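You operate a simulated robot arm through the tools that you are given. There is no shell and no other tool. Be economical: measure what you need, move in short steps, check, and stop when the job is done.

You run a simulated two-armed robot. Do the job below in one go: nothing can be reset, and whatever is moved stays where it is left.

## Task
Pick up the sleeved can with one hand, pass it to the other hand and put it on the plate rest behind the reel disc. Set down upright: sleeved can.

Only the result counts: the job must be done as asked and must still hold three seconds after the hand-in. Knocking over, shifting, dropping, spilling or breaking anything else fails it.

## Robot
Two 7-joint arms with two-finger grippers on one trunk, on a base that drives. Base frame: it is fixed to the floor where the robot stands at the start and does not move with it; the origin is under the middle of the robot, x ahead of it, y to its left, z up; the surface under the hand at the start is at about z = 858. Readings come in mm, rad, newtons and seconds.
The left shoulder is at the start at [46, 174, 1203], the right one opposite. With the tool pointing down near the work surface each hand reaches from about 100 to 840 mm from the robot's upright axis, wherever it stands, measured 20 degrees to its own side. Places, roughly: plate rest behind the reel disc (16x16 cm) [1460, 2540, 820]. Payload 2.94 kg a hand.
The TCP of each hand is the grasp point between the finger pads, 30 mm short of the fingertips. In the tool frame z runs along the fingers and y along their closing line. Largest opening 138 mm; the body of the gripper starts 109 mm behind the TCP.
Orientation is that of the tool frame in the base frame, as a unit quaternion [x, y, z, w]. With the fingers straight down and closing along the base's y, the tool's x points along the base's -x, its y along +y and its z along -z.

## Interface
- The arms move only by the tool jog_arm. It takes "left_deltas", "right_deltas" or both (then of equal length, played together; a hand with none holds still); each is a list of rows, each a list of 3 entries, a list of its own where there are three numbers: the shift along the base's x, y, z in mm, then the turn, a rotation vector about the base's x, y, z in rad, then the closure in counts, from 0 (fully open) to 255 (shut). In form: [[[tx, ty, tz], [ax, ay, az], jaw], ...]. A call has 1 to 12 rows; each row shifts and turns the commanded pose from where the row before left it. A row lasts 0.2 s, in which the tool goes at most 50 mm and 0.15 rad; a call with a longer step from one row to the next is refused whole, and so is a gripper value outside its range. Where a pose cannot be reached the arm comes as near as it can. A force on the tool above 40 N (or 10 N above the force at the start of the call, whichever is more), or a blocked arm, ends the call early, and 0.2 s more pass. The fingers move at their own pace and stop on an object; they squeeze with about 33 N. The grip force told is the motor's: it shows also when the fingers shut on nothing. Time passes only in rows, and 0.2 s behind the last, so rows that do not move let the fingers close. It gives the time, the measured TCP pose, the force on the tool (base axes), the opening and the grip force at its end, in the units of the frame above (readings bear some noise), with the torque about the TCP (base axes, N m) and any sound that the robot's microphone picked up.
- Cameras (640 x 400 px; columns grow to the right, rows downward): "scene" is now at [122.6, -1.1, 1681]; the picture's right is [-0.04, -1.00, 0.00], its down [-0.74, 0.03, -0.67] and it looks along [0.67, -0.03, -0.74] (base axes); focal length 257 px, centre (320, 200). "left" rides on the left gripper at [71, -19, -146] in its tool frame; the picture's right is [0.26, 0.97, 0.00], its down [-0.85, 0.23, -0.48] and it looks along [-0.46, 0.13, 0.88] (tool axes); focal length 280 px, centre (320, 200). "right" rides on the right gripper at [71, 19, -146] in its tool frame; the picture's right is [-0.26, 0.97, 0.00], its down [-0.85, -0.23, -0.48] and it looks along [-0.46, -0.12, 0.88] (tool axes); focal length 280 px, centre (320, 200). There is no depth. A picture from a camera that has moved, and an enlarged one, comes with that camera's place and axes in the base frame and with its lens. The place of the scene camera against the robot may be out by one fixed shift of up to 12 mm in any direction.
- capture(camera): a new picture of that camera. It takes no simulated time.
- raise_lower(by): slides the trunk up (or, below 0, down) by that many mm; the arms and the scene camera ride with it, the base frame stays. It gives what a move gives, with no picture.
- steer(legs): drives the robot by 1 to 6 legs, each [ahead, turn to the left] in mm and rad, along the robot's own axes; the way and the turn of a leg run together, so that a leg with both is an arc; at most 1500 mm and 3.142 rad a leg. The arms and the cameras ride along, it lands a little off, and it stops where it bumps. It gives what a move gives.
- pan_tilt(pan, tilt): turns the head with the scene camera to pan (to the left, within 2.094 rad either way) and tilt (down, from -0.506 to 1.204), counted from straight ahead of the robot. It gives what a move gives.
- inspect(camera, box): a new picture of the part [left, top, right, bottom] of that camera's present view, enlarged. It takes no simulated time.
- sign_off(): hands the job in; it is judged then, once.

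Work in short steps. Places have to be worked out from the pictures, the camera data and where the tool is seen: move nearer, look again, correct. Check each grasp and each placing, and mend what went wrong. You have 120 turns and 108 pictures in all, those below and enlarged ones among them. Open the grippers and draw the arms clear of the work before you hand the job in, unless the task says otherwise; then end with one line.

The tools are called after "Emit:" by a JSON object that holds its "method" and its "body". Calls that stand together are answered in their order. jog_arm: Moves the arms, as the interface text tells. Its arguments: {"type":"object","properties":{"left_deltas":{"type":"array"},"right_deltas":{"type":"array"}},"required":[]} The other tools are called the same way: raise_lower (by) slides the trunk up or down; steer (legs) drives the base; pan_tilt (pan, tilt) turns the head that bears the scene camera; capture (camera) takes a picture; inspect (camera, box) takes an enlarged picture of a part of a camera's view; sign_off () hands the job in.

At the start:

```text
clock: 0.0
left_eef_pos: [516.9, 217.9, 1133.4]
left_ee_rot: [0.002, 1.0, -0.001, 0.0]
left_wrist_force: [-0.4, -0.5, 0.0]
left_wrist_torque: [-0.01, -0.03, 0.01]
left_finger_gap: 138.2
left_finger_force: 0.1
right_eef_pos: [559.0, -185.0, 1119.2]
right_ee_rot: [0.002, 1.0, 0.0, -0.001]
right_wrist_force: [0.1, -1.2, -0.3]
right_wrist_torque: [0.0, 0.01, 0.0]
right_finger_gap: 138.0
right_finger_force: 0.1
trunk travel left (down, up): [-375.0, 359.0]
robot x, y, heading: [0.8, -0.9, -0.002]
head pan, tilt: [-0.042, 0.838]
```

scene: 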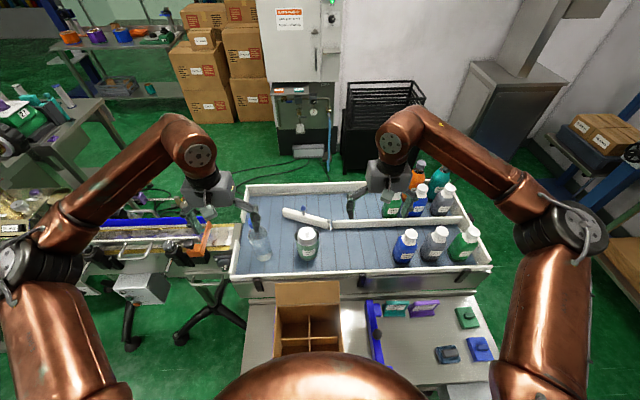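
right: 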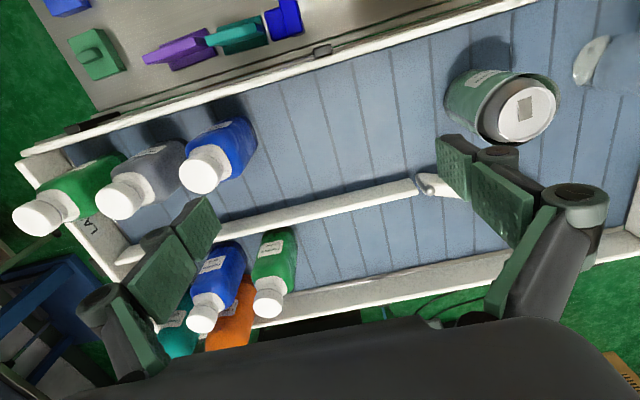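
left: 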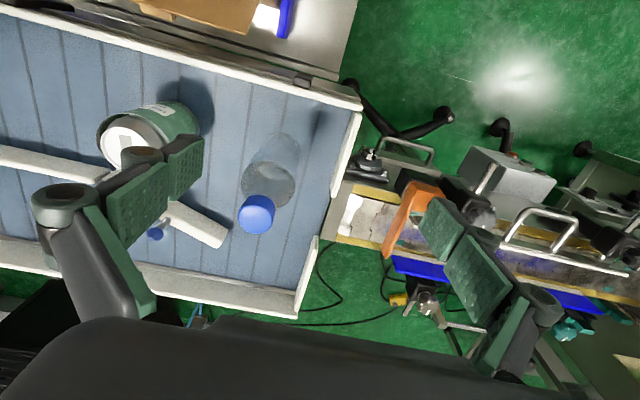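

The can with a green sleeve appears to stand in the tray near scene pixel (307,243). I'll look closer with both the scene and right cameras.

Emit:
{"method": "inspect", "body": {"camera": "scene", "box": [220, 170, 500, 345]}}

Emit:
{"method": "inspect", "body": {"camera": "right", "box": [400, 40, 640, 190]}}

Emit:
{"method": "pan_tilt", "body": {"pan": 1.05, "tilt": 0.3}}

Emit:
{"method": "capture", "body": {"camera": "scene"}}

```text
2.29 times, centred on (360, 258) of scene
camera zoom: at [122.6, -1.1, 1681.0], right [-0.04, -1.0, 0.0], down [-0.74, 0.03, -0.67], along [0.67, -0.03, -0.74], focal length 588 px, centre (229, 69)
```

zoom: 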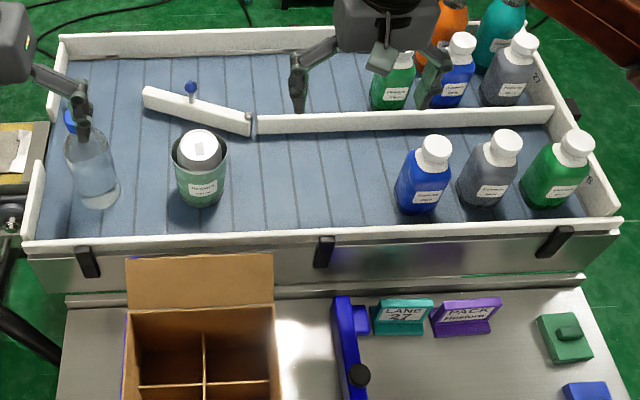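

```text
2.67 times, centred on (520, 115) of right
camera zoom: at [486.2, -166.0, 1265.6], right [0.26, 0.96, 0.0], down [0.85, -0.23, 0.47], along [0.46, -0.13, -0.88], focal length 748 px, centre (-213, 427)
```

zoom: 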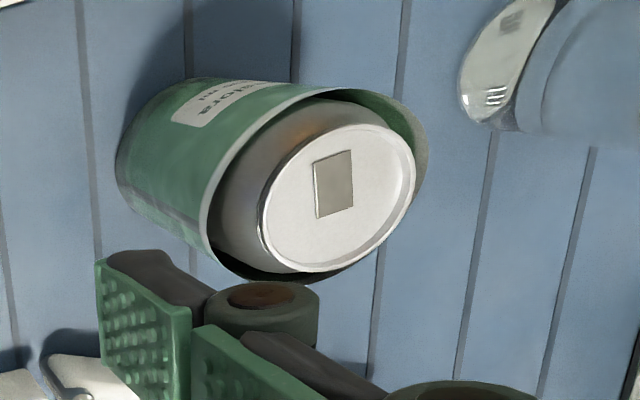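

```text
clock: 1.3
left_eef_pos: [516.7, 219.5, 1133.4]
left_ee_rot: [0.001, 1.0, 0.0, 0.0]
left_wrist_force: [0.4, -0.3, -0.5]
left_wrist_torque: [-0.03, -0.03, 0.02]
left_finger_gap: 137.9
left_finger_force: 0.1
right_eef_pos: [557.8, -183.9, 1120.0]
right_ee_rot: [0.003, 1.0, 0.0, -0.001]
right_wrist_force: [1.0, -0.4, -0.5]
right_wrist_torque: [-0.01, 0.0, -0.01]
right_finger_gap: 137.8
right_finger_force: 0.0
trunk travel left (down, up): [-375.0, 359.0]
robot x, y, heading: [-1.7, 0.1, -0.005]
head pan, tilt: [1.051, 0.3]
```

```text
102 pictures are left
camera scene: at [90.3, 83.2, 1728.3], right [0.87, -0.5, 0.0], down [-0.15, -0.26, -0.96], along [0.48, 0.83, -0.3], focal length 257 px, centre (320, 200)
```

scene: 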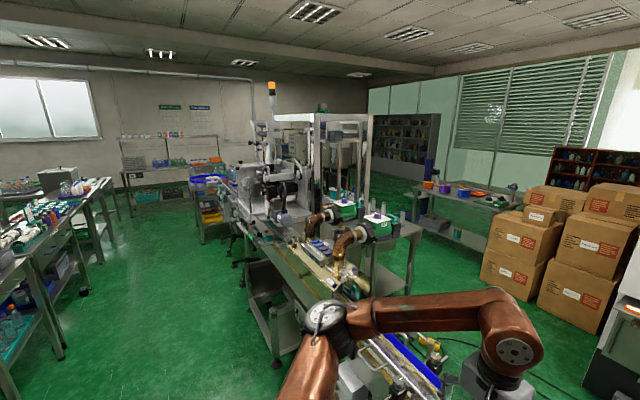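

The can stands in a sleeve with its top level with the rim. The target projects near scene pixel (317,202), so I'll enlarge there.

Emit:
{"method": "inspect", "body": {"camera": "scene", "box": [240, 150, 440, 275]}}

Emit:
{"method": "pan_tilt", "body": {"pan": 0.7, "tilt": 0.75}}

Emit:
{"method": "capture", "body": {"camera": "scene"}}

```text
3.20 times, centred on (340, 212) of scene
camera zoom: at [90.3, 83.2, 1728.3], right [0.87, -0.5, 0.0], down [-0.15, -0.26, -0.96], along [0.48, 0.83, -0.3], focal length 823 px, centre (256, 160)
```

zoom: 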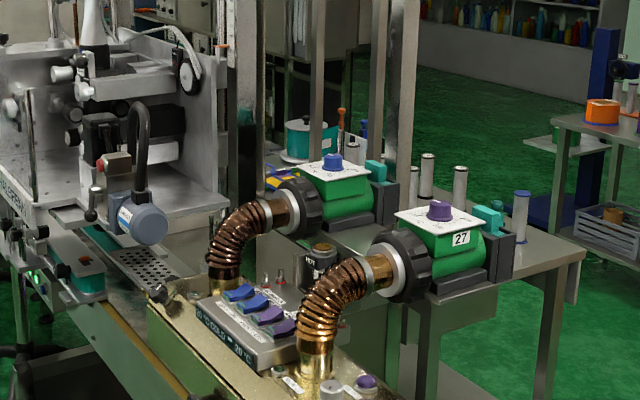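

```text
clock: 2.2
left_eef_pos: [516.5, 220.0, 1134.7]
left_ee_rot: [0.001, 1.0, -0.001, 0.0]
left_wrist_force: [0.3, -0.5, -0.5]
left_wrist_torque: [0.01, -0.01, -0.02]
left_finger_gap: 138.1
left_finger_force: 0.2
right_eef_pos: [558.8, -183.9, 1119.0]
right_ee_rot: [0.002, 1.0, 0.0, -0.002]
right_wrist_force: [0.4, 0.0, -0.8]
right_wrist_torque: [-0.01, 0.0, 0.02]
right_finger_gap: 138.0
right_finger_force: 0.0
trunk travel left (down, up): [-375.0, 359.0]
robot x, y, heading: [-2.4, 0.9, 0.007]
head pan, tilt: [0.7, 0.75]
```

```text
100 pictures are left
camera scene: at [107.2, 55.7, 1688.1], right [0.64, -0.76, 0.0], down [-0.52, -0.44, -0.73], along [0.56, 0.47, -0.68], focal length 257 px, centre (320, 200)
```

scene: 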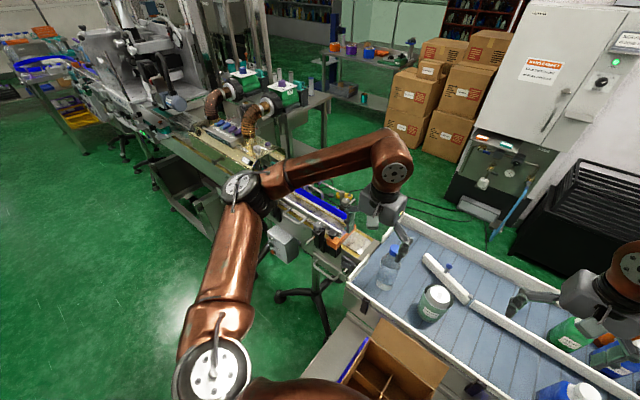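

The target is beyond the elbow pipes, to be viewed later. From two views I put the can at about (593, 10) with its top near z 980; I'll move the right hand nearer for a better fix.

Emit:
{"method": "jog_arm", "body": {"right_deltas": [[[-10, 40, 0], [0, 0, 0], 0], [[-10, 40, 0], [0, 0, 0], 0], [[-10, 40, 0], [0, 0, 0], 0], [[0, 40, 0], [0, 0, 0], 0], [[0, 0, 0], [0, 0, 0], 0]], "left_deltas": [[[0, 30, 0], [0, 0, 0], 0], [[0, 30, 0], [0, 0, 0], 0], [[0, 30, 0], [0, 0, 0], 0], [[0, 30, 0], [0, 0, 0], 0], [[0, 0, 0], [0, 0, 0], 0]]}}

Emit:
{"method": "capture", "body": {"camera": "right"}}

Emit:
{"method": "inspect", "body": {"camera": "scene", "box": [340, 220, 540, 345]}}

```text
clock: 3.4
left_eef_pos: [518.3, 337.4, 1134.5]
left_ee_rot: [0.002, 1.0, 0.0, 0.0]
left_wrist_force: [-0.5, -0.6, 0.2]
left_wrist_torque: [0.06, -0.03, 0.01]
left_finger_gap: 137.9
left_finger_force: 0.2
right_eef_pos: [529.1, -27.5, 1118.7]
right_ee_rot: [0.004, 1.0, 0.001, 0.0]
right_wrist_force: [-0.1, -0.4, -0.2]
right_wrist_torque: [0.09, 0.0, -0.02]
right_finger_gap: 138.1
right_finger_force: 0.0
trunk travel left (down, up): [-375.0, 359.0]
robot x, y, heading: [-0.7, -0.8, 0.004]
head pan, tilt: [0.7, 0.75]
```

```text
99 pictures are left
camera right: at [456.7, -10.1, 1265.9], right [0.27, 0.96, 0.0], down [0.85, -0.24, 0.47], along [0.46, -0.12, -0.88], focal length 280 px, centre (320, 200)
```

right: 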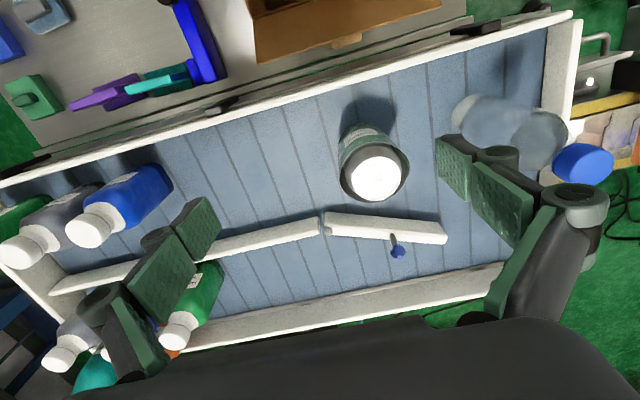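

```text
3.20 times, centred on (440, 282) of scene
camera zoom: at [107.1, 53.0, 1688.1], right [0.64, -0.77, 0.0], down [-0.52, -0.44, -0.73], along [0.56, 0.47, -0.68], focal length 823 px, centre (-64, -64)
```

zoom: 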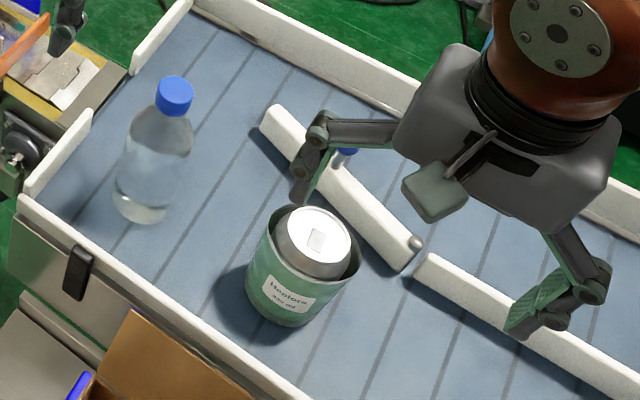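

Triangulation now gives the can axis at about (598, 18), top z ≈ 976. I'll enlarge the wrist view to learn whether the can is loose in its sleeve.

Emit:
{"method": "inspect", "body": {"camera": "right", "box": [310, 90, 440, 220]}}

```text
3.08 times, centred on (375, 155) of right
camera zoom: at [456.7, -10.1, 1265.9], right [0.27, 0.96, 0.0], down [0.85, -0.24, 0.47], along [0.46, -0.12, -0.88], focal length 863 px, centre (151, 338)
```

zoom: 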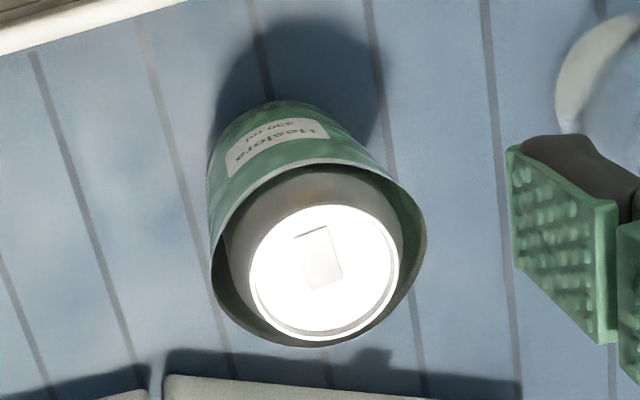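

Sleeve about 82 mm wide with rim near z 960, can top ≈ 976, axis ≈ (598, 18). I'll bring the open right hand above it and check alignment.

Emit:
{"method": "jog_arm", "body": {"right_deltas": [[[35, 23, 0], [0, 0, 0], 0], [[34, 23, 0], [0, 0, 0], 0], [[0, 0, -45], [0, 0, 0], 0], [[0, 0, -43], [0, 0, 0], 0], [[0, 0, 0], [0, 0, 0], 0]]}}

Emit:
{"method": "capture", "body": {"camera": "right"}}

Emit:
{"method": "inspect", "body": {"camera": "scene", "box": [340, 220, 540, 345]}}

```text
clock: 4.6
left_eef_pos: [517.9, 339.8, 1134.0]
left_ee_rot: [0.0, 1.0, -0.001, 0.0]
left_wrist_force: [0.2, 0.4, -0.6]
left_wrist_torque: [0.0, 0.02, 0.0]
left_finger_gap: 138.2
left_finger_force: 0.0
right_eef_pos: [593.8, 21.3, 1030.3]
right_ee_rot: [0.001, 1.0, 0.001, 0.001]
right_wrist_force: [-0.8, -0.9, -0.3]
right_wrist_torque: [0.01, -0.01, -0.03]
right_finger_gap: 137.8
right_finger_force: 0.1
trunk travel left (down, up): [-375.0, 359.0]
robot x, y, heading: [-3.0, -2.3, 0.0]
head pan, tilt: [0.7, 0.75]
```

```text
96 pictures are left
camera right: at [520.9, 39.4, 1177.3], right [0.26, 0.96, 0.0], down [0.85, -0.23, 0.48], along [0.46, -0.13, -0.88], focal length 280 px, centre (320, 200)
```

right: 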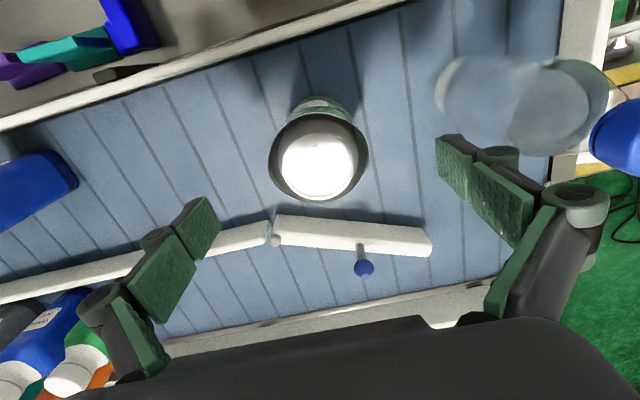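

```text
3.20 times, centred on (440, 282) of scene
camera zoom: at [106.9, 56.2, 1688.1], right [0.64, -0.76, 0.0], down [-0.52, -0.44, -0.73], along [0.56, 0.47, -0.68], focal length 823 px, centre (-64, -64)
```

zoom: 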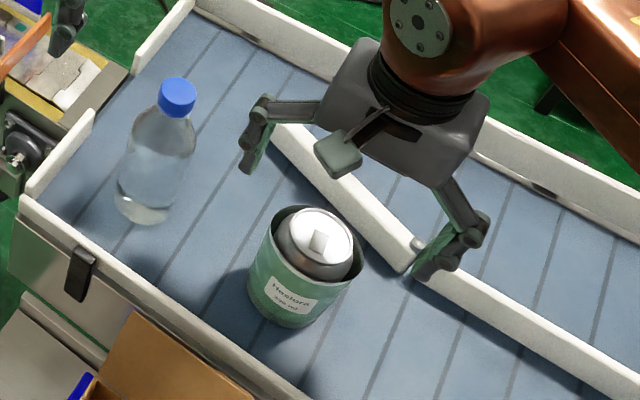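

The hand is centred over the can within a few mm (can ≈ (591, 19)). I'll descend to z ≈ 942 with the fingers open.

Emit:
{"method": "jog_arm", "body": {"right_deltas": [[[0, -1, -30], [0, 0, 0], 0], [[0, 0, -30], [0, 0, 0], 0], [[0, 0, -28], [0, 0, 0], 0], [[0, 0, 0], [0, 0, 0], 0]]}}

Emit:
{"method": "capture", "body": {"camera": "right"}}

Emit:
{"method": "inspect", "body": {"camera": "scene", "box": [340, 220, 540, 345]}}

```text
clock: 5.6
left_eef_pos: [518.9, 340.5, 1132.3]
left_ee_rot: [0.0, 1.0, -0.001, 0.0]
left_wrist_force: [-0.1, 0.8, -0.8]
left_wrist_torque: [-0.02, 0.02, -0.01]
left_finger_gap: 137.9
left_finger_force: 0.0
right_eef_pos: [595.8, 20.9, 943.9]
right_ee_rot: [0.002, 1.0, 0.0, 0.0]
right_wrist_force: [-0.1, 0.0, -0.2]
right_wrist_torque: [0.01, 0.0, 0.01]
right_finger_gap: 138.2
right_finger_force: 0.0
trunk travel left (down, up): [-375.0, 359.0]
robot x, y, heading: [-2.0, -4.1, -0.002]
head pan, tilt: [0.7, 0.75]
```

```text
94 pictures are left
camera right: at [523.6, 38.8, 1089.7], right [0.26, 0.96, 0.0], down [0.85, -0.23, 0.48], along [0.46, -0.13, -0.88], focal length 280 px, centre (320, 200)
```

right: 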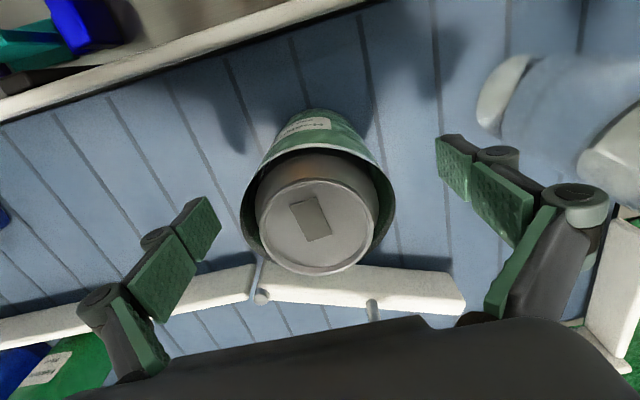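

```text
3.20 times, centred on (440, 282) of scene
camera zoom: at [106.9, 56.3, 1688.1], right [0.64, -0.76, 0.0], down [-0.52, -0.44, -0.73], along [0.56, 0.47, -0.68], focal length 823 px, centre (-64, -64)
```

zoom: 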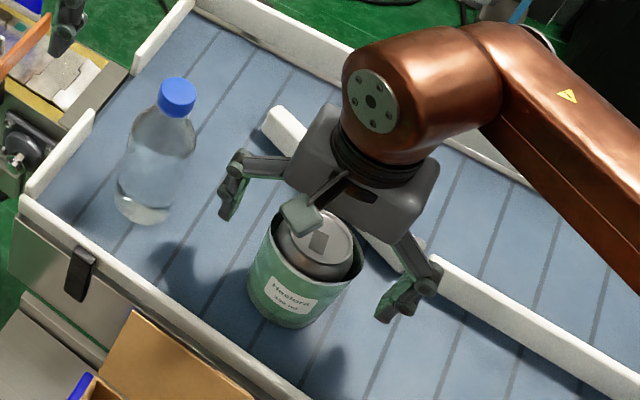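

The can axis is at about (597, 17) against TCP (596, 21). I'll shift 3 mm and close on the sleeve.

Emit:
{"method": "jog_arm", "body": {"right_deltas": [[[1, -3, 0], [0, 0, 0], 0], [[0, 0, 0], [0, 0, 0], 255], [[0, 0, 0], [0, 0, 0], 255], [[0, 0, 0], [0, 0, 0], 255], [[0, 0, 0], [0, 0, 0], 255], [[0, 0, 0], [0, 0, 0], 255], [[0, 0, 0], [0, 0, 0], 255], [[0, 0, 0], [0, 0, 0], 255]]}}

Emit:
{"method": "inspect", "body": {"camera": "scene", "box": [340, 220, 540, 345]}}

```text
clock: 7.4
left_eef_pos: [517.5, 340.3, 1132.5]
left_ee_rot: [0.001, 1.0, -0.001, 0.0]
left_wrist_force: [0.3, 0.4, -0.5]
left_wrist_torque: [0.05, 0.03, 0.01]
left_finger_gap: 138.1
left_finger_force: 0.1
right_eef_pos: [597.1, 16.3, 943.4]
right_ee_rot: [0.002, 1.0, 0.001, 0.0]
right_wrist_force: [0.4, 2.1, 1.4]
right_wrist_torque: [-0.01, 0.04, 0.0]
right_finger_gap: 64.8
right_finger_force: 33.1
trunk travel left (down, up): [-375.0, 359.0]
robot x, y, heading: [1.3, -2.3, 0.001]
head pan, tilt: [0.7, 0.75]
```

```text
3.20 times, centred on (440, 282) of scene
camera zoom: at [107.2, 56.4, 1688.0], right [0.64, -0.76, 0.0], down [-0.52, -0.44, -0.73], along [0.56, 0.47, -0.68], focal length 823 px, centre (-64, -64)
```

zoom: 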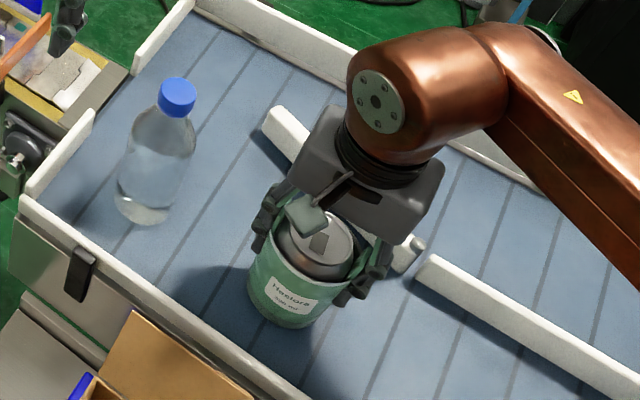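

The gap of 65 mm shows the fingers pressed through the soft sleeve onto the can itself. I'll lift 40 mm and check that everything rises.

Emit:
{"method": "jog_arm", "body": {"right_deltas": [[[0, 0, 10], [0, 0, 0], 255], [[0, 0, 15], [0, 0, 0], 255], [[0, 0, 15], [0, 0, 0], 255], [[0, 0, 0], [0, 0, 0], 255]]}}

Emit:
{"method": "capture", "body": {"camera": "right"}}

Emit:
{"method": "inspect", "body": {"camera": "scene", "box": [340, 220, 540, 345]}}

```text
clock: 8.4
left_eef_pos: [519.9, 340.4, 1133.8]
left_ee_rot: [0.001, 1.0, -0.001, 0.0]
left_wrist_force: [0.1, 0.6, 0.2]
left_wrist_torque: [0.0, 0.01, -0.03]
left_finger_gap: 137.7
left_finger_force: 0.1
right_eef_pos: [598.7, 18.6, 981.6]
right_ee_rot: [0.002, 1.0, 0.001, 0.0]
right_wrist_force: [-0.1, 0.1, -4.3]
right_wrist_torque: [-0.01, 0.02, 0.01]
right_finger_gap: 64.6
right_finger_force: 32.7
trunk travel left (down, up): [-375.0, 359.0]
robot x, y, heading: [-2.6, 0.5, 0.0]
head pan, tilt: [0.7, 0.75]
```

```text
91 pictures are left
camera right: at [526.3, 37.2, 1129.3], right [0.27, 0.96, 0.0], down [0.85, -0.23, 0.47], along [0.46, -0.13, -0.88], focal length 280 px, centre (320, 200)
```

right: 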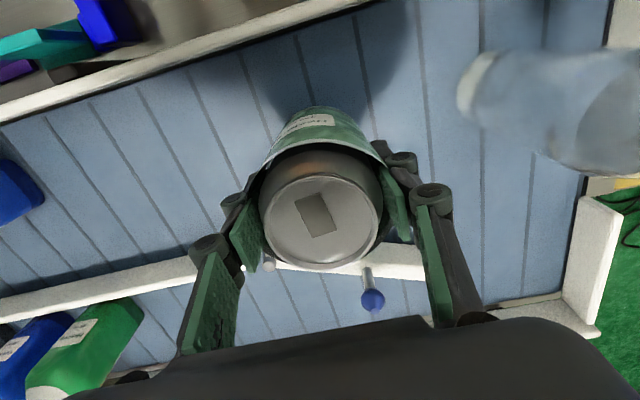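

```text
3.20 times, centred on (440, 282) of scene
camera zoom: at [107.8, 56.2, 1687.9], right [0.64, -0.76, 0.0], down [-0.52, -0.44, -0.73], along [0.56, 0.47, -0.68], focal length 823 px, centre (-64, -64)
```

zoom: 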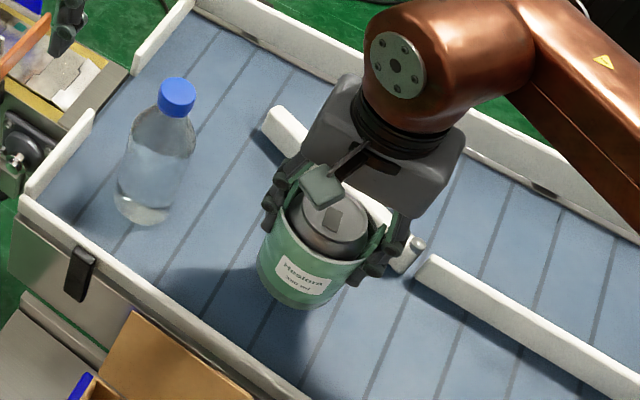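

The can rises as one piece, weighing about 4.3 N, and nothing else moved. I'll lift it clear and tuck both arms before surveying the way to the target.

Emit:
{"method": "jog_arm", "body": {"right_deltas": [[[0, 0, 40], [0, 0, 0], 255], [[0, 0, 40], [0, 0, 0], 255], [[0, 0, 40], [0, 0, 0], 255], [[0, 0, 40], [0, 0, 0], 255], [[0, 0, 40], [0, 0, 0], 255], [[-30, -25, 30], [0, 0, 0], 255], [[-40, -25, 0], [0, 0, 0], 255], [[-40, -25, 0], [0, 0, 0], 255], [[-40, -25, 0], [0, 0, 0], 255], [[-40, -25, 0], [0, 0, 0], 255], [[0, 0, 0], [0, 0, 0], 255]], "left_deltas": [[[0, 0, 20], [0, 0, 0], 0], [[0, 0, 20], [0, 0, 0], 0], [[0, 0, 20], [0, 0, 0], 0], [[0, 0, 20], [0, 0, 0], 0], [[-30, -5, 0], [0, 0, 0], 0], [[-30, -5, 0], [0, 0, 0], 0], [[-30, -5, 0], [0, 0, 0], 0], [[-30, -5, 0], [0, 0, 0], 0], [[0, 0, 0], [0, 0, 0], 0], [[0, 0, 0], [0, 0, 0], 0], [[0, 0, 0], [0, 0, 0], 0]]}}

Emit:
{"method": "pan_tilt", "body": {"pan": 1.3, "tilt": 0.6}}

Emit:
{"method": "capture", "body": {"camera": "scene"}}

```text
clock: 10.8
left_eef_pos: [398.4, 320.0, 1215.5]
left_ee_rot: [0.001, 1.0, -0.001, -0.002]
left_wrist_force: [-0.4, 0.3, 0.3]
left_wrist_torque: [-0.05, 0.02, -0.01]
left_finger_gap: 137.8
left_finger_force: 0.1
right_eef_pos: [409.2, -106.7, 1210.9]
right_ee_rot: [0.002, 1.0, -0.001, -0.001]
right_wrist_force: [0.1, -0.2, -4.0]
right_wrist_torque: [-0.01, 0.02, 0.0]
right_finger_gap: 64.5
right_finger_force: 32.8
trunk travel left (down, up): [-375.0, 359.0]
robot x, y, heading: [-0.2, 2.0, 0.005]
head pan, tilt: [0.7, 0.75]
```

```text
clock: 11.8
left_eef_pos: [396.9, 318.5, 1217.7]
left_ee_rot: [0.0, 1.0, 0.0, 0.0]
left_wrist_force: [-0.1, 1.1, -0.2]
left_wrist_torque: [0.0, 0.01, -0.01]
left_finger_gap: 138.0
left_finger_force: 0.0
right_eef_pos: [409.1, -107.5, 1210.1]
right_ee_rot: [0.001, 1.0, 0.001, 0.0]
right_wrist_force: [-0.7, 0.0, -3.2]
right_wrist_torque: [0.0, 0.01, 0.01]
right_finger_gap: 64.6
right_finger_force: 33.1
trunk travel left (down, up): [-375.0, 359.0]
robot x, y, heading: [-2.7, 0.8, -0.005]
head pan, tilt: [1.3, 0.6]
```

```text
89 pictures are left
camera scene: at [67.7, 87.7, 1700.8], right [0.96, -0.27, 0.0], down [-0.15, -0.54, -0.82], along [0.22, 0.79, -0.57], focal length 257 px, centre (320, 200)
```

scene: 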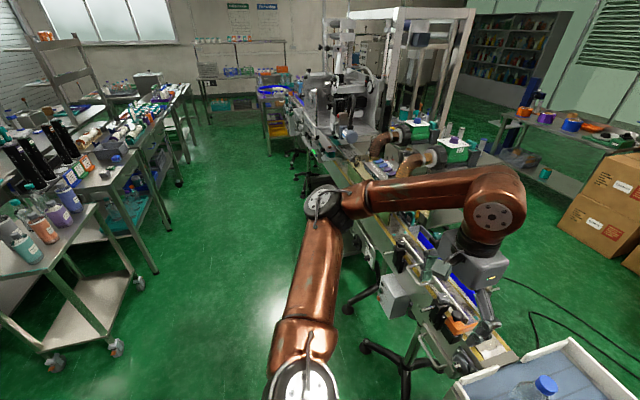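

The target table stands on the far side of the conveyor, reachable only from a corridor on its right (x ≈ 1900–2850). I'll survey the way around the tray's right end.

Emit:
{"method": "pan_tilt", "body": {"pan": -1.2, "tilt": 0.75}}

Emit:
{"method": "capture", "body": {"camera": "scene"}}

Emit:
{"method": "pan_tilt", "body": {"pan": -0.4, "tilt": 0.5}}

Emit:
{"method": "capture", "body": {"camera": "scene"}}

Emit:
{"method": "pan_tilt", "body": {"pan": 0.4, "tilt": 0.4}}

Emit:
{"method": "capture", "body": {"camera": "scene"}}

```text
clock: 14.1
left_eef_pos: [397.1, 319.2, 1216.3]
left_ee_rot: [0.001, 1.0, 0.0, 0.0]
left_wrist_force: [0.2, 0.0, 0.2]
left_wrist_torque: [0.02, 0.03, 0.01]
left_finger_gap: 138.0
left_finger_force: 0.2
right_eef_pos: [409.0, -107.7, 1209.4]
right_ee_rot: [0.002, 1.0, 0.0, -0.002]
right_wrist_force: [0.1, -0.1, -3.4]
right_wrist_torque: [-0.03, 0.02, -0.01]
right_finger_gap: 64.9
right_finger_force: 32.8
trunk travel left (down, up): [-375.0, 359.0]
robot x, y, heading: [-0.2, -1.3, -0.003]
head pan, tilt: [-1.201, 0.75]
```

```text
88 pictures are left
camera scene: at [73.9, -74.8, 1688.0], right [-0.93, -0.36, 0.0], down [-0.25, 0.64, -0.73], along [0.26, -0.68, -0.68], focal length 257 px, centre (320, 200)
```

scene: 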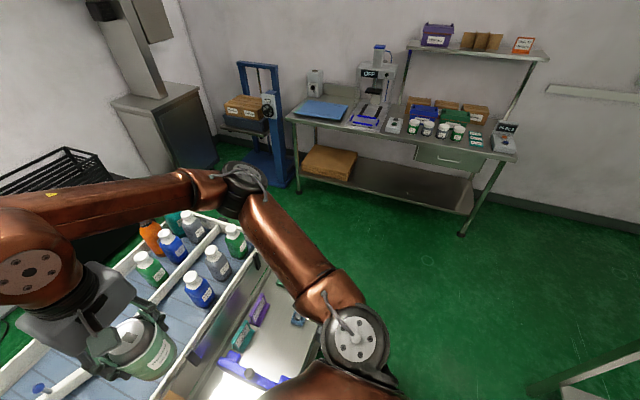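

```text
clock: 15.2
left_eef_pos: [397.6, 319.3, 1216.3]
left_ee_rot: [0.001, 1.0, -0.002, 0.0]
left_wrist_force: [-0.5, 0.0, -0.2]
left_wrist_torque: [0.0, -0.03, 0.0]
left_finger_gap: 137.9
left_finger_force: 0.0
right_eef_pos: [408.9, -107.6, 1209.4]
right_ee_rot: [0.002, 1.0, 0.001, -0.001]
right_wrist_force: [-0.1, -0.8, -3.8]
right_wrist_torque: [0.01, 0.0, -0.05]
right_finger_gap: 64.9
right_finger_force: 33.2
trunk travel left (down, up): [-375.0, 359.0]
robot x, y, heading: [1.3, -4.2, 0.002]
head pan, tilt: [-0.4, 0.499]
```

```text
87 pictures are left
camera scene: at [127.7, -33.1, 1709.9], right [-0.39, -0.92, 0.0], down [-0.44, 0.19, -0.88], along [0.81, -0.34, -0.48], focal length 257 px, centre (320, 200)
```

scene: 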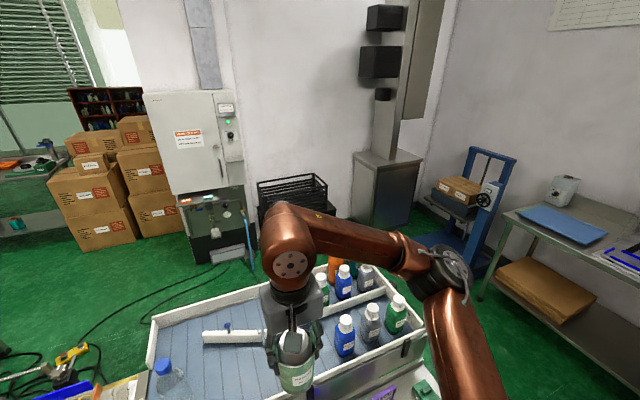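

```text
clock: 16.4
left_eef_pos: [398.1, 318.6, 1215.7]
left_ee_rot: [0.002, 1.0, -0.001, 0.001]
left_wrist_force: [-0.1, -0.1, 0.2]
left_wrist_torque: [0.02, -0.02, -0.02]
left_finger_gap: 138.1
left_finger_force: 0.1
right_eef_pos: [408.2, -108.8, 1211.0]
right_ee_rot: [0.001, 1.0, 0.0, 0.0]
right_wrist_force: [-0.1, -0.6, -3.4]
right_wrist_torque: [0.0, -0.02, 0.02]
right_finger_gap: 64.4
right_finger_force: 33.1
trunk travel left (down, up): [-375.0, 359.0]
robot x, y, heading: [1.5, -1.5, -0.002]
head pan, tilt: [0.4, 0.4]
```

```text
86 pictures are left
camera scene: at [129.3, 38.4, 1719.1], right [0.39, -0.92, 0.0], down [-0.36, -0.15, -0.92], along [0.85, 0.36, -0.39], focal length 257 px, centre (320, 200)
```

scene: 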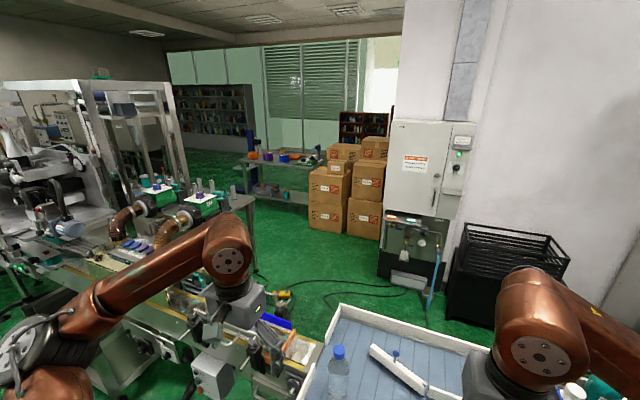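

The way round looks clear: back off, go right to y ≈ -1050, past the tray's end, then on to x ≈ 1400. I'll drive the first half, with the arms and can tucked high.

Emit:
{"method": "steer", "body": {"legs": [[-200, 0], [0, -1.571], [1050, 0], [0, 1.571]]}}

Emit:
{"method": "pan_tilt", "body": {"pan": 0.0, "tilt": 0.5}}

Emit:
{"method": "capture", "body": {"camera": "scene"}}

```text
clock: 30.6
left_eef_pos: [209.0, -740.3, 1216.3]
left_ee_rot: [0.001, 1.0, -0.001, 0.0]
left_wrist_force: [-1.0, -0.2, 0.1]
left_wrist_torque: [0.01, -0.03, 0.0]
left_finger_gap: 138.0
left_finger_force: 0.0
right_eef_pos: [219.5, -1165.9, 1210.8]
right_ee_rot: [0.002, 1.0, 0.0, 0.0]
right_wrist_force: [-0.2, 0.1, -2.9]
right_wrist_torque: [-0.02, 0.01, -0.03]
right_finger_gap: 64.4
right_finger_force: 33.1
trunk travel left (down, up): [-375.0, 359.0]
robot x, y, heading: [-191.3, -1058.7, 0.003]
head pan, tilt: [0.4, 0.4]
```

```text
clock: 31.5
left_eef_pos: [210.5, -740.3, 1217.2]
left_ee_rot: [0.001, 1.0, -0.001, 0.0]
left_wrist_force: [-1.2, 0.8, -0.2]
left_wrist_torque: [0.01, 0.02, -0.01]
left_finger_gap: 138.1
left_finger_force: 0.1
right_eef_pos: [219.1, -1165.0, 1210.3]
right_ee_rot: [0.002, 1.0, 0.0, -0.001]
right_wrist_force: [0.3, 0.0, -3.8]
right_wrist_torque: [0.0, 0.01, 0.03]
right_finger_gap: 64.4
right_finger_force: 32.6
trunk travel left (down, up): [-375.0, 359.0]
robot x, y, heading: [-188.7, -1056.7, -0.002]
head pan, tilt: [0.0, 0.499]
```

```text
85 pictures are left
camera scene: at [-53.8, -1056.0, 1710.0], right [0.0, -1.0, 0.0], down [-0.48, 0.0, -0.88], along [0.88, 0.0, -0.48], focal length 257 px, centre (320, 200)
```

scene: 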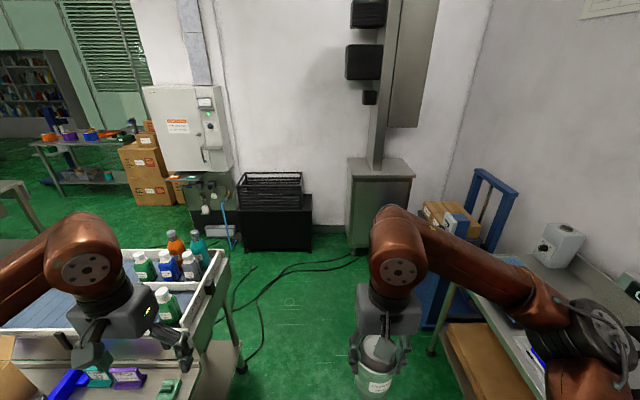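

Path ahead is clear and readings agree. I'll go ahead to x ≈ 1400, turn left and drive up to about y ≈ 0.

Emit:
{"method": "steer", "body": {"legs": [[1600, 0], [0, 1.571], [1000, 0]]}}

Emit:
{"method": "capture", "body": {"camera": "scene"}}

```text
refused: 1600 is not a number from -1500 to 1500
```

```text
84 pictures are left
camera scene: at [-53.8, -1056.0, 1710.0], right [0.0, -1.0, 0.0], down [-0.48, 0.0, -0.88], along [0.88, 0.0, -0.48], focal length 257 px, centre (320, 200)
```

scene: 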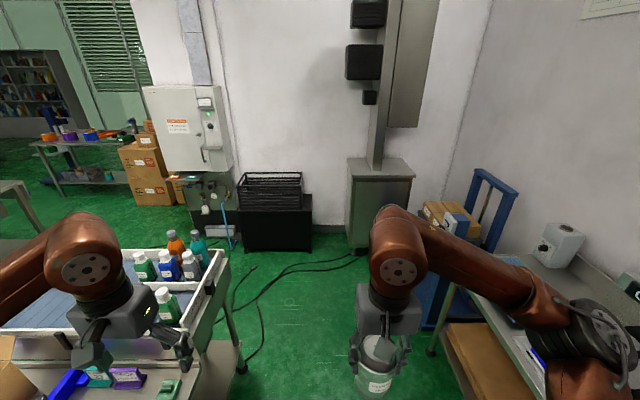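

The leg was over the 1500 limit, so I'll split it.

Emit:
{"method": "steer", "body": {"legs": [[800, 0], [800, 0], [0, 1.571], [1000, 0]]}}

Emit:
{"method": "capture", "body": {"camera": "scene"}}

```text
clock: 48.1
left_eef_pos: [1085.2, 355.3, 1215.8]
left_ee_rot: [-0.694, 0.72, 0.0, 0.001]
left_wrist_force: [0.6, 1.4, -0.8]
left_wrist_torque: [-0.04, 0.01, -0.03]
left_finger_gap: 138.0
left_finger_force: 0.1
right_eef_pos: [1511.2, 351.6, 1210.1]
right_ee_rot: [-0.693, 0.721, 0.0, 0.0]
right_wrist_force: [0.6, 0.9, -3.9]
right_wrist_torque: [-0.04, 0.01, 0.0]
right_finger_gap: 64.1
right_finger_force: 32.9
trunk travel left (down, up): [-375.0, 359.0]
robot x, y, heading: [1391.0, -51.6, 1.532]
head pan, tilt: [0.0, 0.499]
```

```text
83 pictures are left
camera scene: at [1404.0, 76.3, 1709.9], right [1.0, -0.04, 0.0], down [-0.02, -0.48, -0.88], along [0.03, 0.88, -0.48], focal length 257 px, centre (320, 200)
```

scene: 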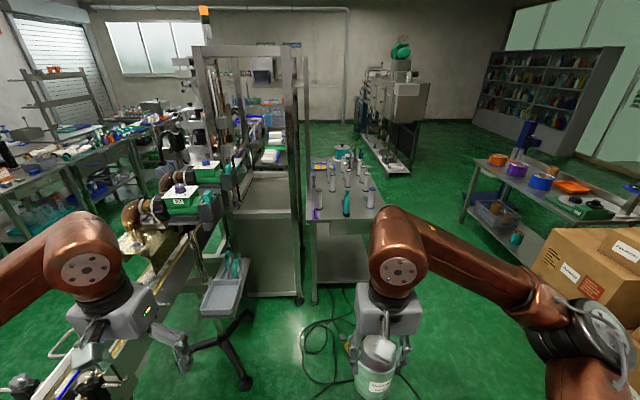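

The target projects to (316,160): the table with the teal reel and the little cylinders. I'll enlarge it.

Emit:
{"method": "inspect", "body": {"camera": "scene", "box": [280, 125, 420, 212]}}

```text
4.57 times, centred on (350, 168) of scene
camera zoom: at [1404.0, 76.3, 1709.9], right [1.0, -0.04, 0.0], down [-0.02, -0.48, -0.88], along [0.03, 0.88, -0.48], focal length 1176 px, centre (183, 344)
```

zoom: 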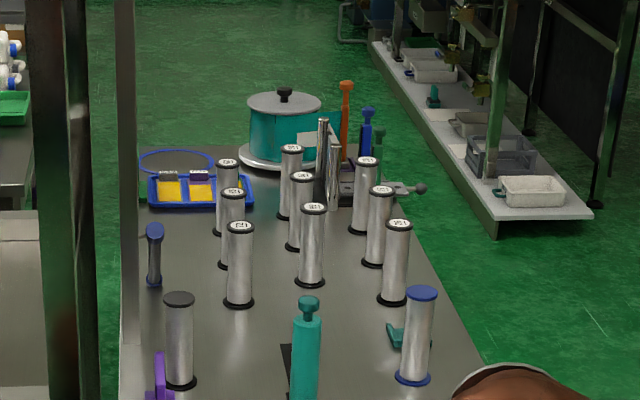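

The blue ring on the far left end of that table matches the target spot; its far edge (y ≈ 2660) looks free, so I'll approach from behind the table. First I move up a little, turn toward the corridor and look.

Emit:
{"method": "steer", "body": {"legs": [[150, 0], [0, -0.636]]}}

Emit:
{"method": "pan_tilt", "body": {"pan": -0.3, "tilt": 0.7}}

Emit:
{"method": "capture", "body": {"camera": "scene"}}

```text
clock: 51.1
left_eef_pos: [1391.6, 605.0, 1215.6]
left_ee_rot: [-0.435, 0.9, 0.0, 0.0]
left_wrist_force: [-0.7, -0.5, 0.1]
left_wrist_torque: [0.02, 0.04, -0.02]
left_finger_gap: 137.8
left_finger_force: 0.2
right_eef_pos: [1733.0, 348.7, 1209.8]
right_ee_rot: [-0.435, 0.9, 0.0, -0.001]
right_wrist_force: [-1.1, 0.8, -4.2]
right_wrist_torque: [-0.02, 0.01, 0.02]
right_finger_gap: 64.1
right_finger_force: 33.2
trunk travel left (down, up): [-375.0, 359.0]
robot x, y, heading: [1393.4, 92.4, 0.904]
head pan, tilt: [0.0, 0.499]
```

```text
clock: 51.9
left_eef_pos: [1391.9, 603.3, 1217.8]
left_ee_rot: [-0.436, 0.9, -0.001, 0.001]
left_wrist_force: [-0.3, -0.3, 0.5]
left_wrist_torque: [0.02, 0.01, -0.02]
left_finger_gap: 138.1
left_finger_force: 0.0
right_eef_pos: [1732.6, 348.8, 1210.5]
right_ee_rot: [-0.435, 0.9, 0.0, -0.001]
right_wrist_force: [-0.3, 0.6, -3.3]
right_wrist_torque: [-0.04, -0.01, 0.0]
right_finger_gap: 64.1
right_finger_force: 33.5
trunk travel left (down, up): [-375.0, 359.0]
robot x, y, heading: [1398.0, 94.1, 0.908]
head pan, tilt: [-0.3, 0.7]
```

```text
81 pictures are left
camera scene: at [1496.6, 173.8, 1692.3], right [0.57, -0.82, 0.0], down [-0.53, -0.37, -0.77], along [0.63, 0.43, -0.64], focal length 257 px, centre (320, 200)
```

scene: 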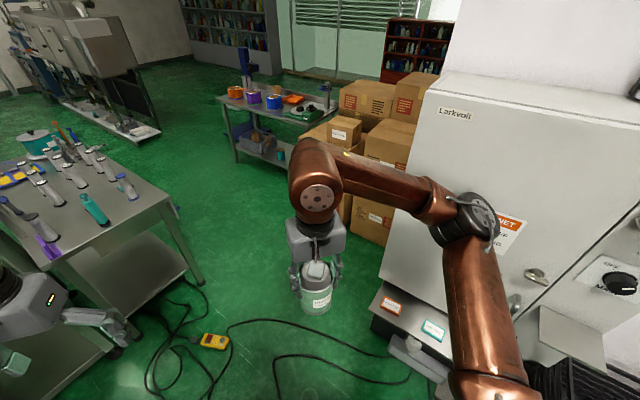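

The right elbow would pass only ~3 cm from the white cabinet on the straight line, so I'll sidestep left first, then go diagonally into the corridor.

Emit:
{"method": "steer", "body": {"legs": [[0, 0.392], [200, 0], [0, -0.45], [1150, 0], [0, 0.6]]}}

Emit:
{"method": "pan_tilt", "body": {"pan": 0.4, "tilt": 0.6}}

Emit:
{"method": "capture", "body": {"camera": "scene"}}

```text
clock: 57.8
left_eef_pos: [1654.1, 895.7, 1236.7]
left_ee_rot: [-0.346, 0.932, -0.029, 0.104]
left_wrist_force: [1.0, 0.7, -0.5]
left_wrist_torque: [-0.16, 0.03, 0.0]
left_finger_gap: 138.0
left_finger_force: 0.0
right_eef_pos: [1882.7, 634.5, 1261.9]
right_ee_rot: [-0.484, 0.87, 0.09, 0.017]
right_wrist_force: [0.7, -0.2, -4.5]
right_wrist_torque: [-0.13, 0.06, -0.02]
right_finger_gap: 63.9
right_finger_force: 33.1
trunk travel left (down, up): [-375.0, 359.0]
robot x, y, heading: [1603.6, 463.9, 0.844]
head pan, tilt: [-0.3, 0.7]
stopped in leg 4: the robot was blocked; the commanded pose is now the measured one
```

```text
clock: 58.9
left_eef_pos: [1654.8, 924.6, 1229.9]
left_ee_rot: [-0.399, 0.914, -0.042, 0.056]
left_wrist_force: [0.4, -9.1, 3.3]
left_wrist_torque: [0.96, 0.09, 0.08]
left_finger_gap: 138.1
left_finger_force: 0.1
right_eef_pos: [1922.8, 665.8, 1250.6]
right_ee_rot: [-0.45, 0.891, 0.052, 0.016]
right_wrist_force: [-5.6, -2.9, -3.8]
right_wrist_torque: [0.23, -0.38, -0.08]
right_finger_gap: 64.3
right_finger_force: 32.8
trunk travel left (down, up): [-375.0, 359.0]
robot x, y, heading: [1604.5, 462.2, 0.843]
head pan, tilt: [0.4, 0.6]
```

```text
80 pictures are left
camera scene: at [1792.6, 725.8, 1695.5], right [0.94, -0.32, -0.04], down [-0.24, -0.6, -0.76], along [0.22, 0.73, -0.65], focal length 257 px, centre (320, 200)
```

scene: 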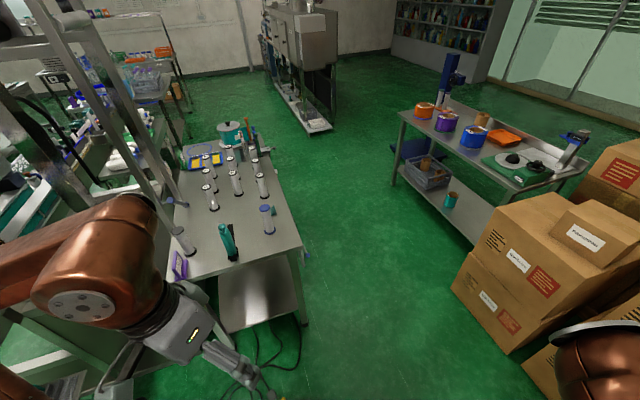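

The drive was blocked at (1604, 464) and the camera pose suggests the robot is leaning forward about 0.1 rad. I'll let it settle with a null move, then look right and down for the cause.

Emit:
{"method": "jog_arm", "body": {"right_deltas": [[[0, 0, 0], [0, 0, 0], 255], [[0, 0, 0], [0, 0, 0], 255], [[0, 0, 0], [0, 0, 0], 255]]}}

Emit:
{"method": "pan_tilt", "body": {"pan": -0.8, "tilt": 0.9}}

Emit:
{"method": "capture", "body": {"camera": "scene"}}

```text
clock: 59.2
left_eef_pos: [1677.0, 863.7, 1214.5]
left_ee_rot: [-0.309, 0.944, -0.069, 0.096]
left_wrist_force: [1.3, 1.1, -0.3]
left_wrist_torque: [-0.18, 0.2, -0.05]
left_finger_gap: 138.2
left_finger_force: 0.1
right_eef_pos: [1879.6, 585.7, 1233.8]
right_ee_rot: [-0.516, 0.855, 0.057, 0.024]
right_wrist_force: [-1.4, 0.3, 2.0]
right_wrist_torque: [0.06, 0.07, -0.02]
right_finger_gap: 0.1
right_finger_force: 27.3
trunk travel left (down, up): [-375.0, 359.0]
robot x, y, heading: [1613.0, 473.3, 0.81]
head pan, tilt: [0.4, 0.6]
stopped in row 1 (left hand): the arm was blocked; the commanded pose is now the measured one
```

```text
clock: 60.6
left_eef_pos: [1673.7, 867.5, 1228.0]
left_ee_rot: [-0.306, 0.94, -0.012, 0.152]
left_wrist_force: [3.3, 0.9, 0.7]
left_wrist_torque: [0.02, 0.26, 0.04]
left_finger_gap: 137.6
left_finger_force: 0.0
right_eef_pos: [1883.6, 600.6, 1231.1]
right_ee_rot: [-0.516, 0.855, 0.054, 0.016]
right_wrist_force: [1.0, 0.1, -2.0]
right_wrist_torque: [0.01, 0.17, 0.02]
right_finger_gap: 0.0
right_finger_force: 28.2
trunk travel left (down, up): [-375.0, 359.0]
robot x, y, heading: [1607.4, 463.4, 0.851]
head pan, tilt: [-0.799, 0.901]
```

```text
79 pictures are left
camera scene: at [1863.4, 673.6, 1670.1], right [0.06, -0.99, 0.1], down [-0.84, -0.1, -0.54], along [0.55, -0.05, -0.84], focal length 257 px, centre (320, 200)
```

scene: 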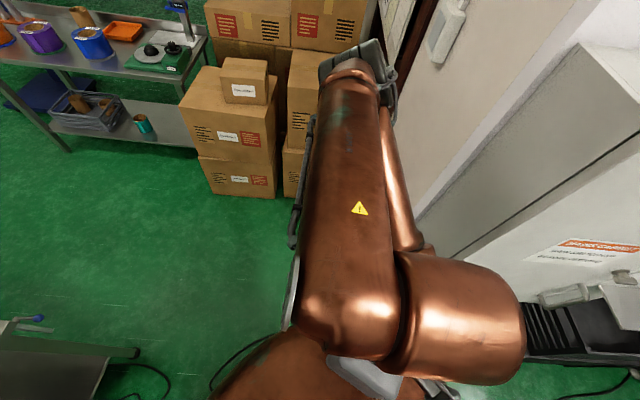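

The right gripper now reads a gap of 0, so the can was lost when the arm jammed. I need to find out where it is, and what state the arms are in.

Emit:
{"method": "capture", "body": {"camera": "right"}}

Emit:
{"method": "capture", "body": {"camera": "left"}}

Emit:
{"method": "pan_tilt", "body": {"pan": 0.2, "tilt": 1.0}}

Emit:
{"method": "capture", "body": {"camera": "scene"}}

```text
78 pictures are left
camera right: at [1835.9, 530.8, 1372.2], right [-0.73, 0.68, 0.09], down [0.61, 0.59, 0.53], along [0.3, 0.44, -0.85], focal length 280 px, centre (320, 200)
```

right: 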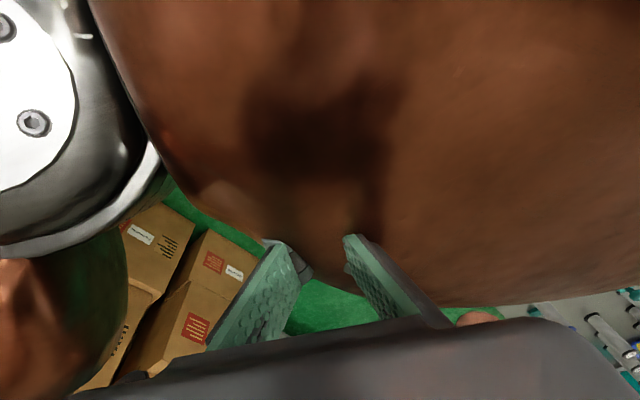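

```text
77 pictures are left
camera left: at [1587.1, 801.2, 1347.7], right [-0.75, 0.63, -0.19], down [0.38, 0.64, 0.67], along [0.54, 0.43, -0.72], focal length 280 px, centre (320, 200)
```

left: 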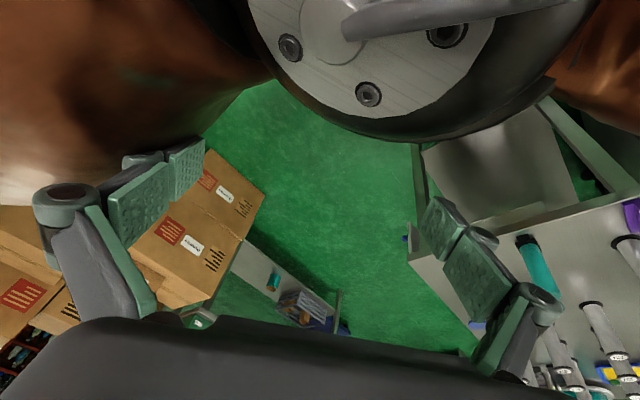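

```text
clock: 61.9
left_eef_pos: [1632.0, 864.7, 1237.3]
left_ee_rot: [-0.358, 0.927, -0.031, 0.109]
left_wrist_force: [0.1, -4.3, 2.8]
left_wrist_torque: [0.42, 0.1, 0.11]
left_finger_gap: 138.1
left_finger_force: 0.1
right_eef_pos: [1868.1, 603.6, 1258.3]
right_ee_rot: [-0.477, 0.875, 0.073, 0.038]
right_wrist_force: [-4.5, -3.1, 1.0]
right_wrist_torque: [0.24, -0.45, -0.12]
right_finger_gap: 0.4
right_finger_force: 28.4
trunk travel left (down, up): [-375.0, 359.0]
robot x, y, heading: [1604.5, 464.9, 0.843]
head pan, tilt: [0.201, 1.0]
```

```text
76 pictures are left
camera scene: at [1753.9, 650.1, 1668.7], right [0.86, -0.5, -0.01], down [-0.45, -0.76, -0.48], along [0.23, 0.42, -0.88], focal length 257 px, centre (320, 200)
```

scene: 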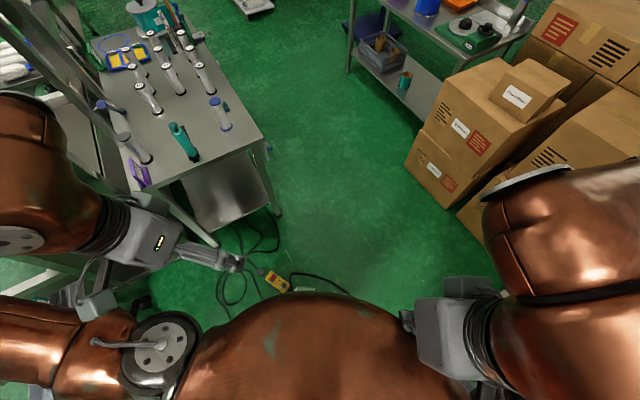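

The right arm is jammed against the white cabinet and the robot is rocking. Nothing of the can is visible ahead, so I'll back straight off 250 mm to free the arm and then search the floor.

Emit:
{"method": "steer", "body": {"legs": [[-150, 0]]}}

Emit:
{"method": "capture", "body": {"camera": "scene"}}

```text
clock: 62.7
left_eef_pos: [1482.9, 703.2, 1239.0]
left_ee_rot: [-0.394, 0.878, 0.113, 0.246]
left_wrist_force: [87.1, 136.3, 40.7]
left_wrist_torque: [-4.23, 3.67, -12.94]
left_finger_gap: 135.9
left_finger_force: 0.0
right_eef_pos: [1734.8, 428.4, 1233.6]
right_ee_rot: [-0.489, 0.843, 0.104, 0.2]
right_wrist_force: [28.2, 112.4, 173.5]
right_wrist_torque: [-0.93, -4.94, -2.4]
right_finger_gap: 0.0
right_finger_force: 28.2
trunk travel left (down, up): [-375.0, 359.0]
robot x, y, heading: [1595.9, 457.7, 0.882]
head pan, tilt: [0.201, 1.0]
stopped in leg 1: the robot was blocked; the commanded pose is now the measured one
```

```text
75 pictures are left
camera scene: at [1642.3, 534.0, 1669.7], right [0.88, -0.47, 0.01], down [-0.39, -0.74, -0.55], along [0.26, 0.48, -0.83], focal length 257 px, centre (320, 200)
```

scene: 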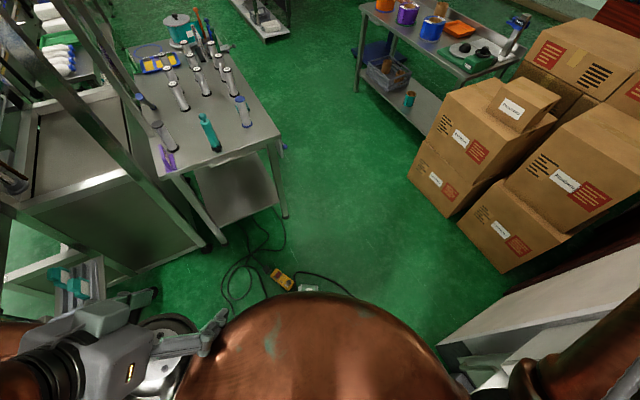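

The forces are high with both hands pulled in against the trunk. I'll let time pass with an empty move to see where things settle.

Emit:
{"method": "jog_arm", "body": {"left_deltas": [[[0, 0, 0], [0, 0, 0], 0]]}}

Emit:
{"method": "capture", "body": {"camera": "scene"}}

Emit:
{"method": "capture", "body": {"camera": "left"}}

```text
clock: 63.0
left_eef_pos: [1458.0, 651.3, 1256.2]
left_ee_rot: [-0.359, 0.892, 0.095, 0.256]
left_wrist_force: [4.7, 3.6, 0.9]
left_wrist_torque: [-0.5, 0.47, -0.06]
left_finger_gap: 138.7
left_finger_force: 0.1
right_eef_pos: [1705.4, 388.5, 1238.7]
right_ee_rot: [-0.508, 0.826, 0.114, 0.216]
right_wrist_force: [1.0, 6.8, -7.8]
right_wrist_torque: [-0.17, -0.07, -0.03]
right_finger_gap: 0.0
right_finger_force: 28.5
trunk travel left (down, up): [-375.0, 359.0]
robot x, y, heading: [1596.6, 449.1, 0.877]
head pan, tilt: [0.201, 1.0]
stopped in row 1 (left hand): the force on the tool passed its limit at 236 N (the readings are from after the stop); the commanded pose is now the measured one
```

```text
74 pictures are left
camera scene: at [1580.8, 450.9, 1684.1], right [0.88, -0.47, 0.01], down [-0.37, -0.71, -0.6], along [0.29, 0.52, -0.8], focal length 257 px, centre (320, 200)
```

scene: 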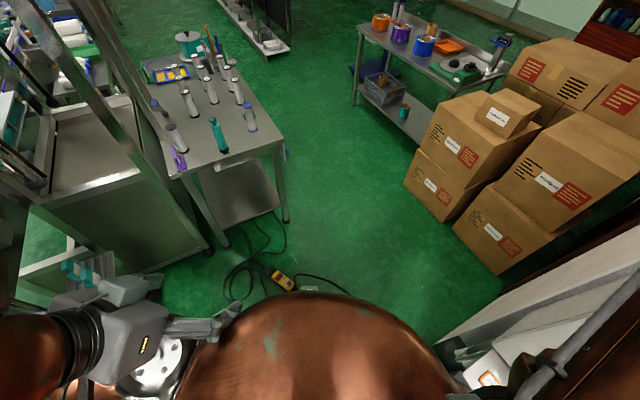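

```text
73 pictures are left
camera left: at [1372.3, 543.6, 1343.0], right [-0.83, 0.54, -0.15], down [0.17, 0.5, 0.85], along [0.54, 0.67, -0.51], focal length 280 px, centre (320, 200)
```

left: 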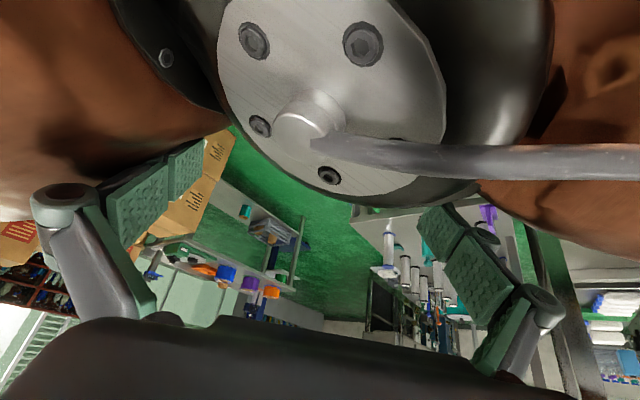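

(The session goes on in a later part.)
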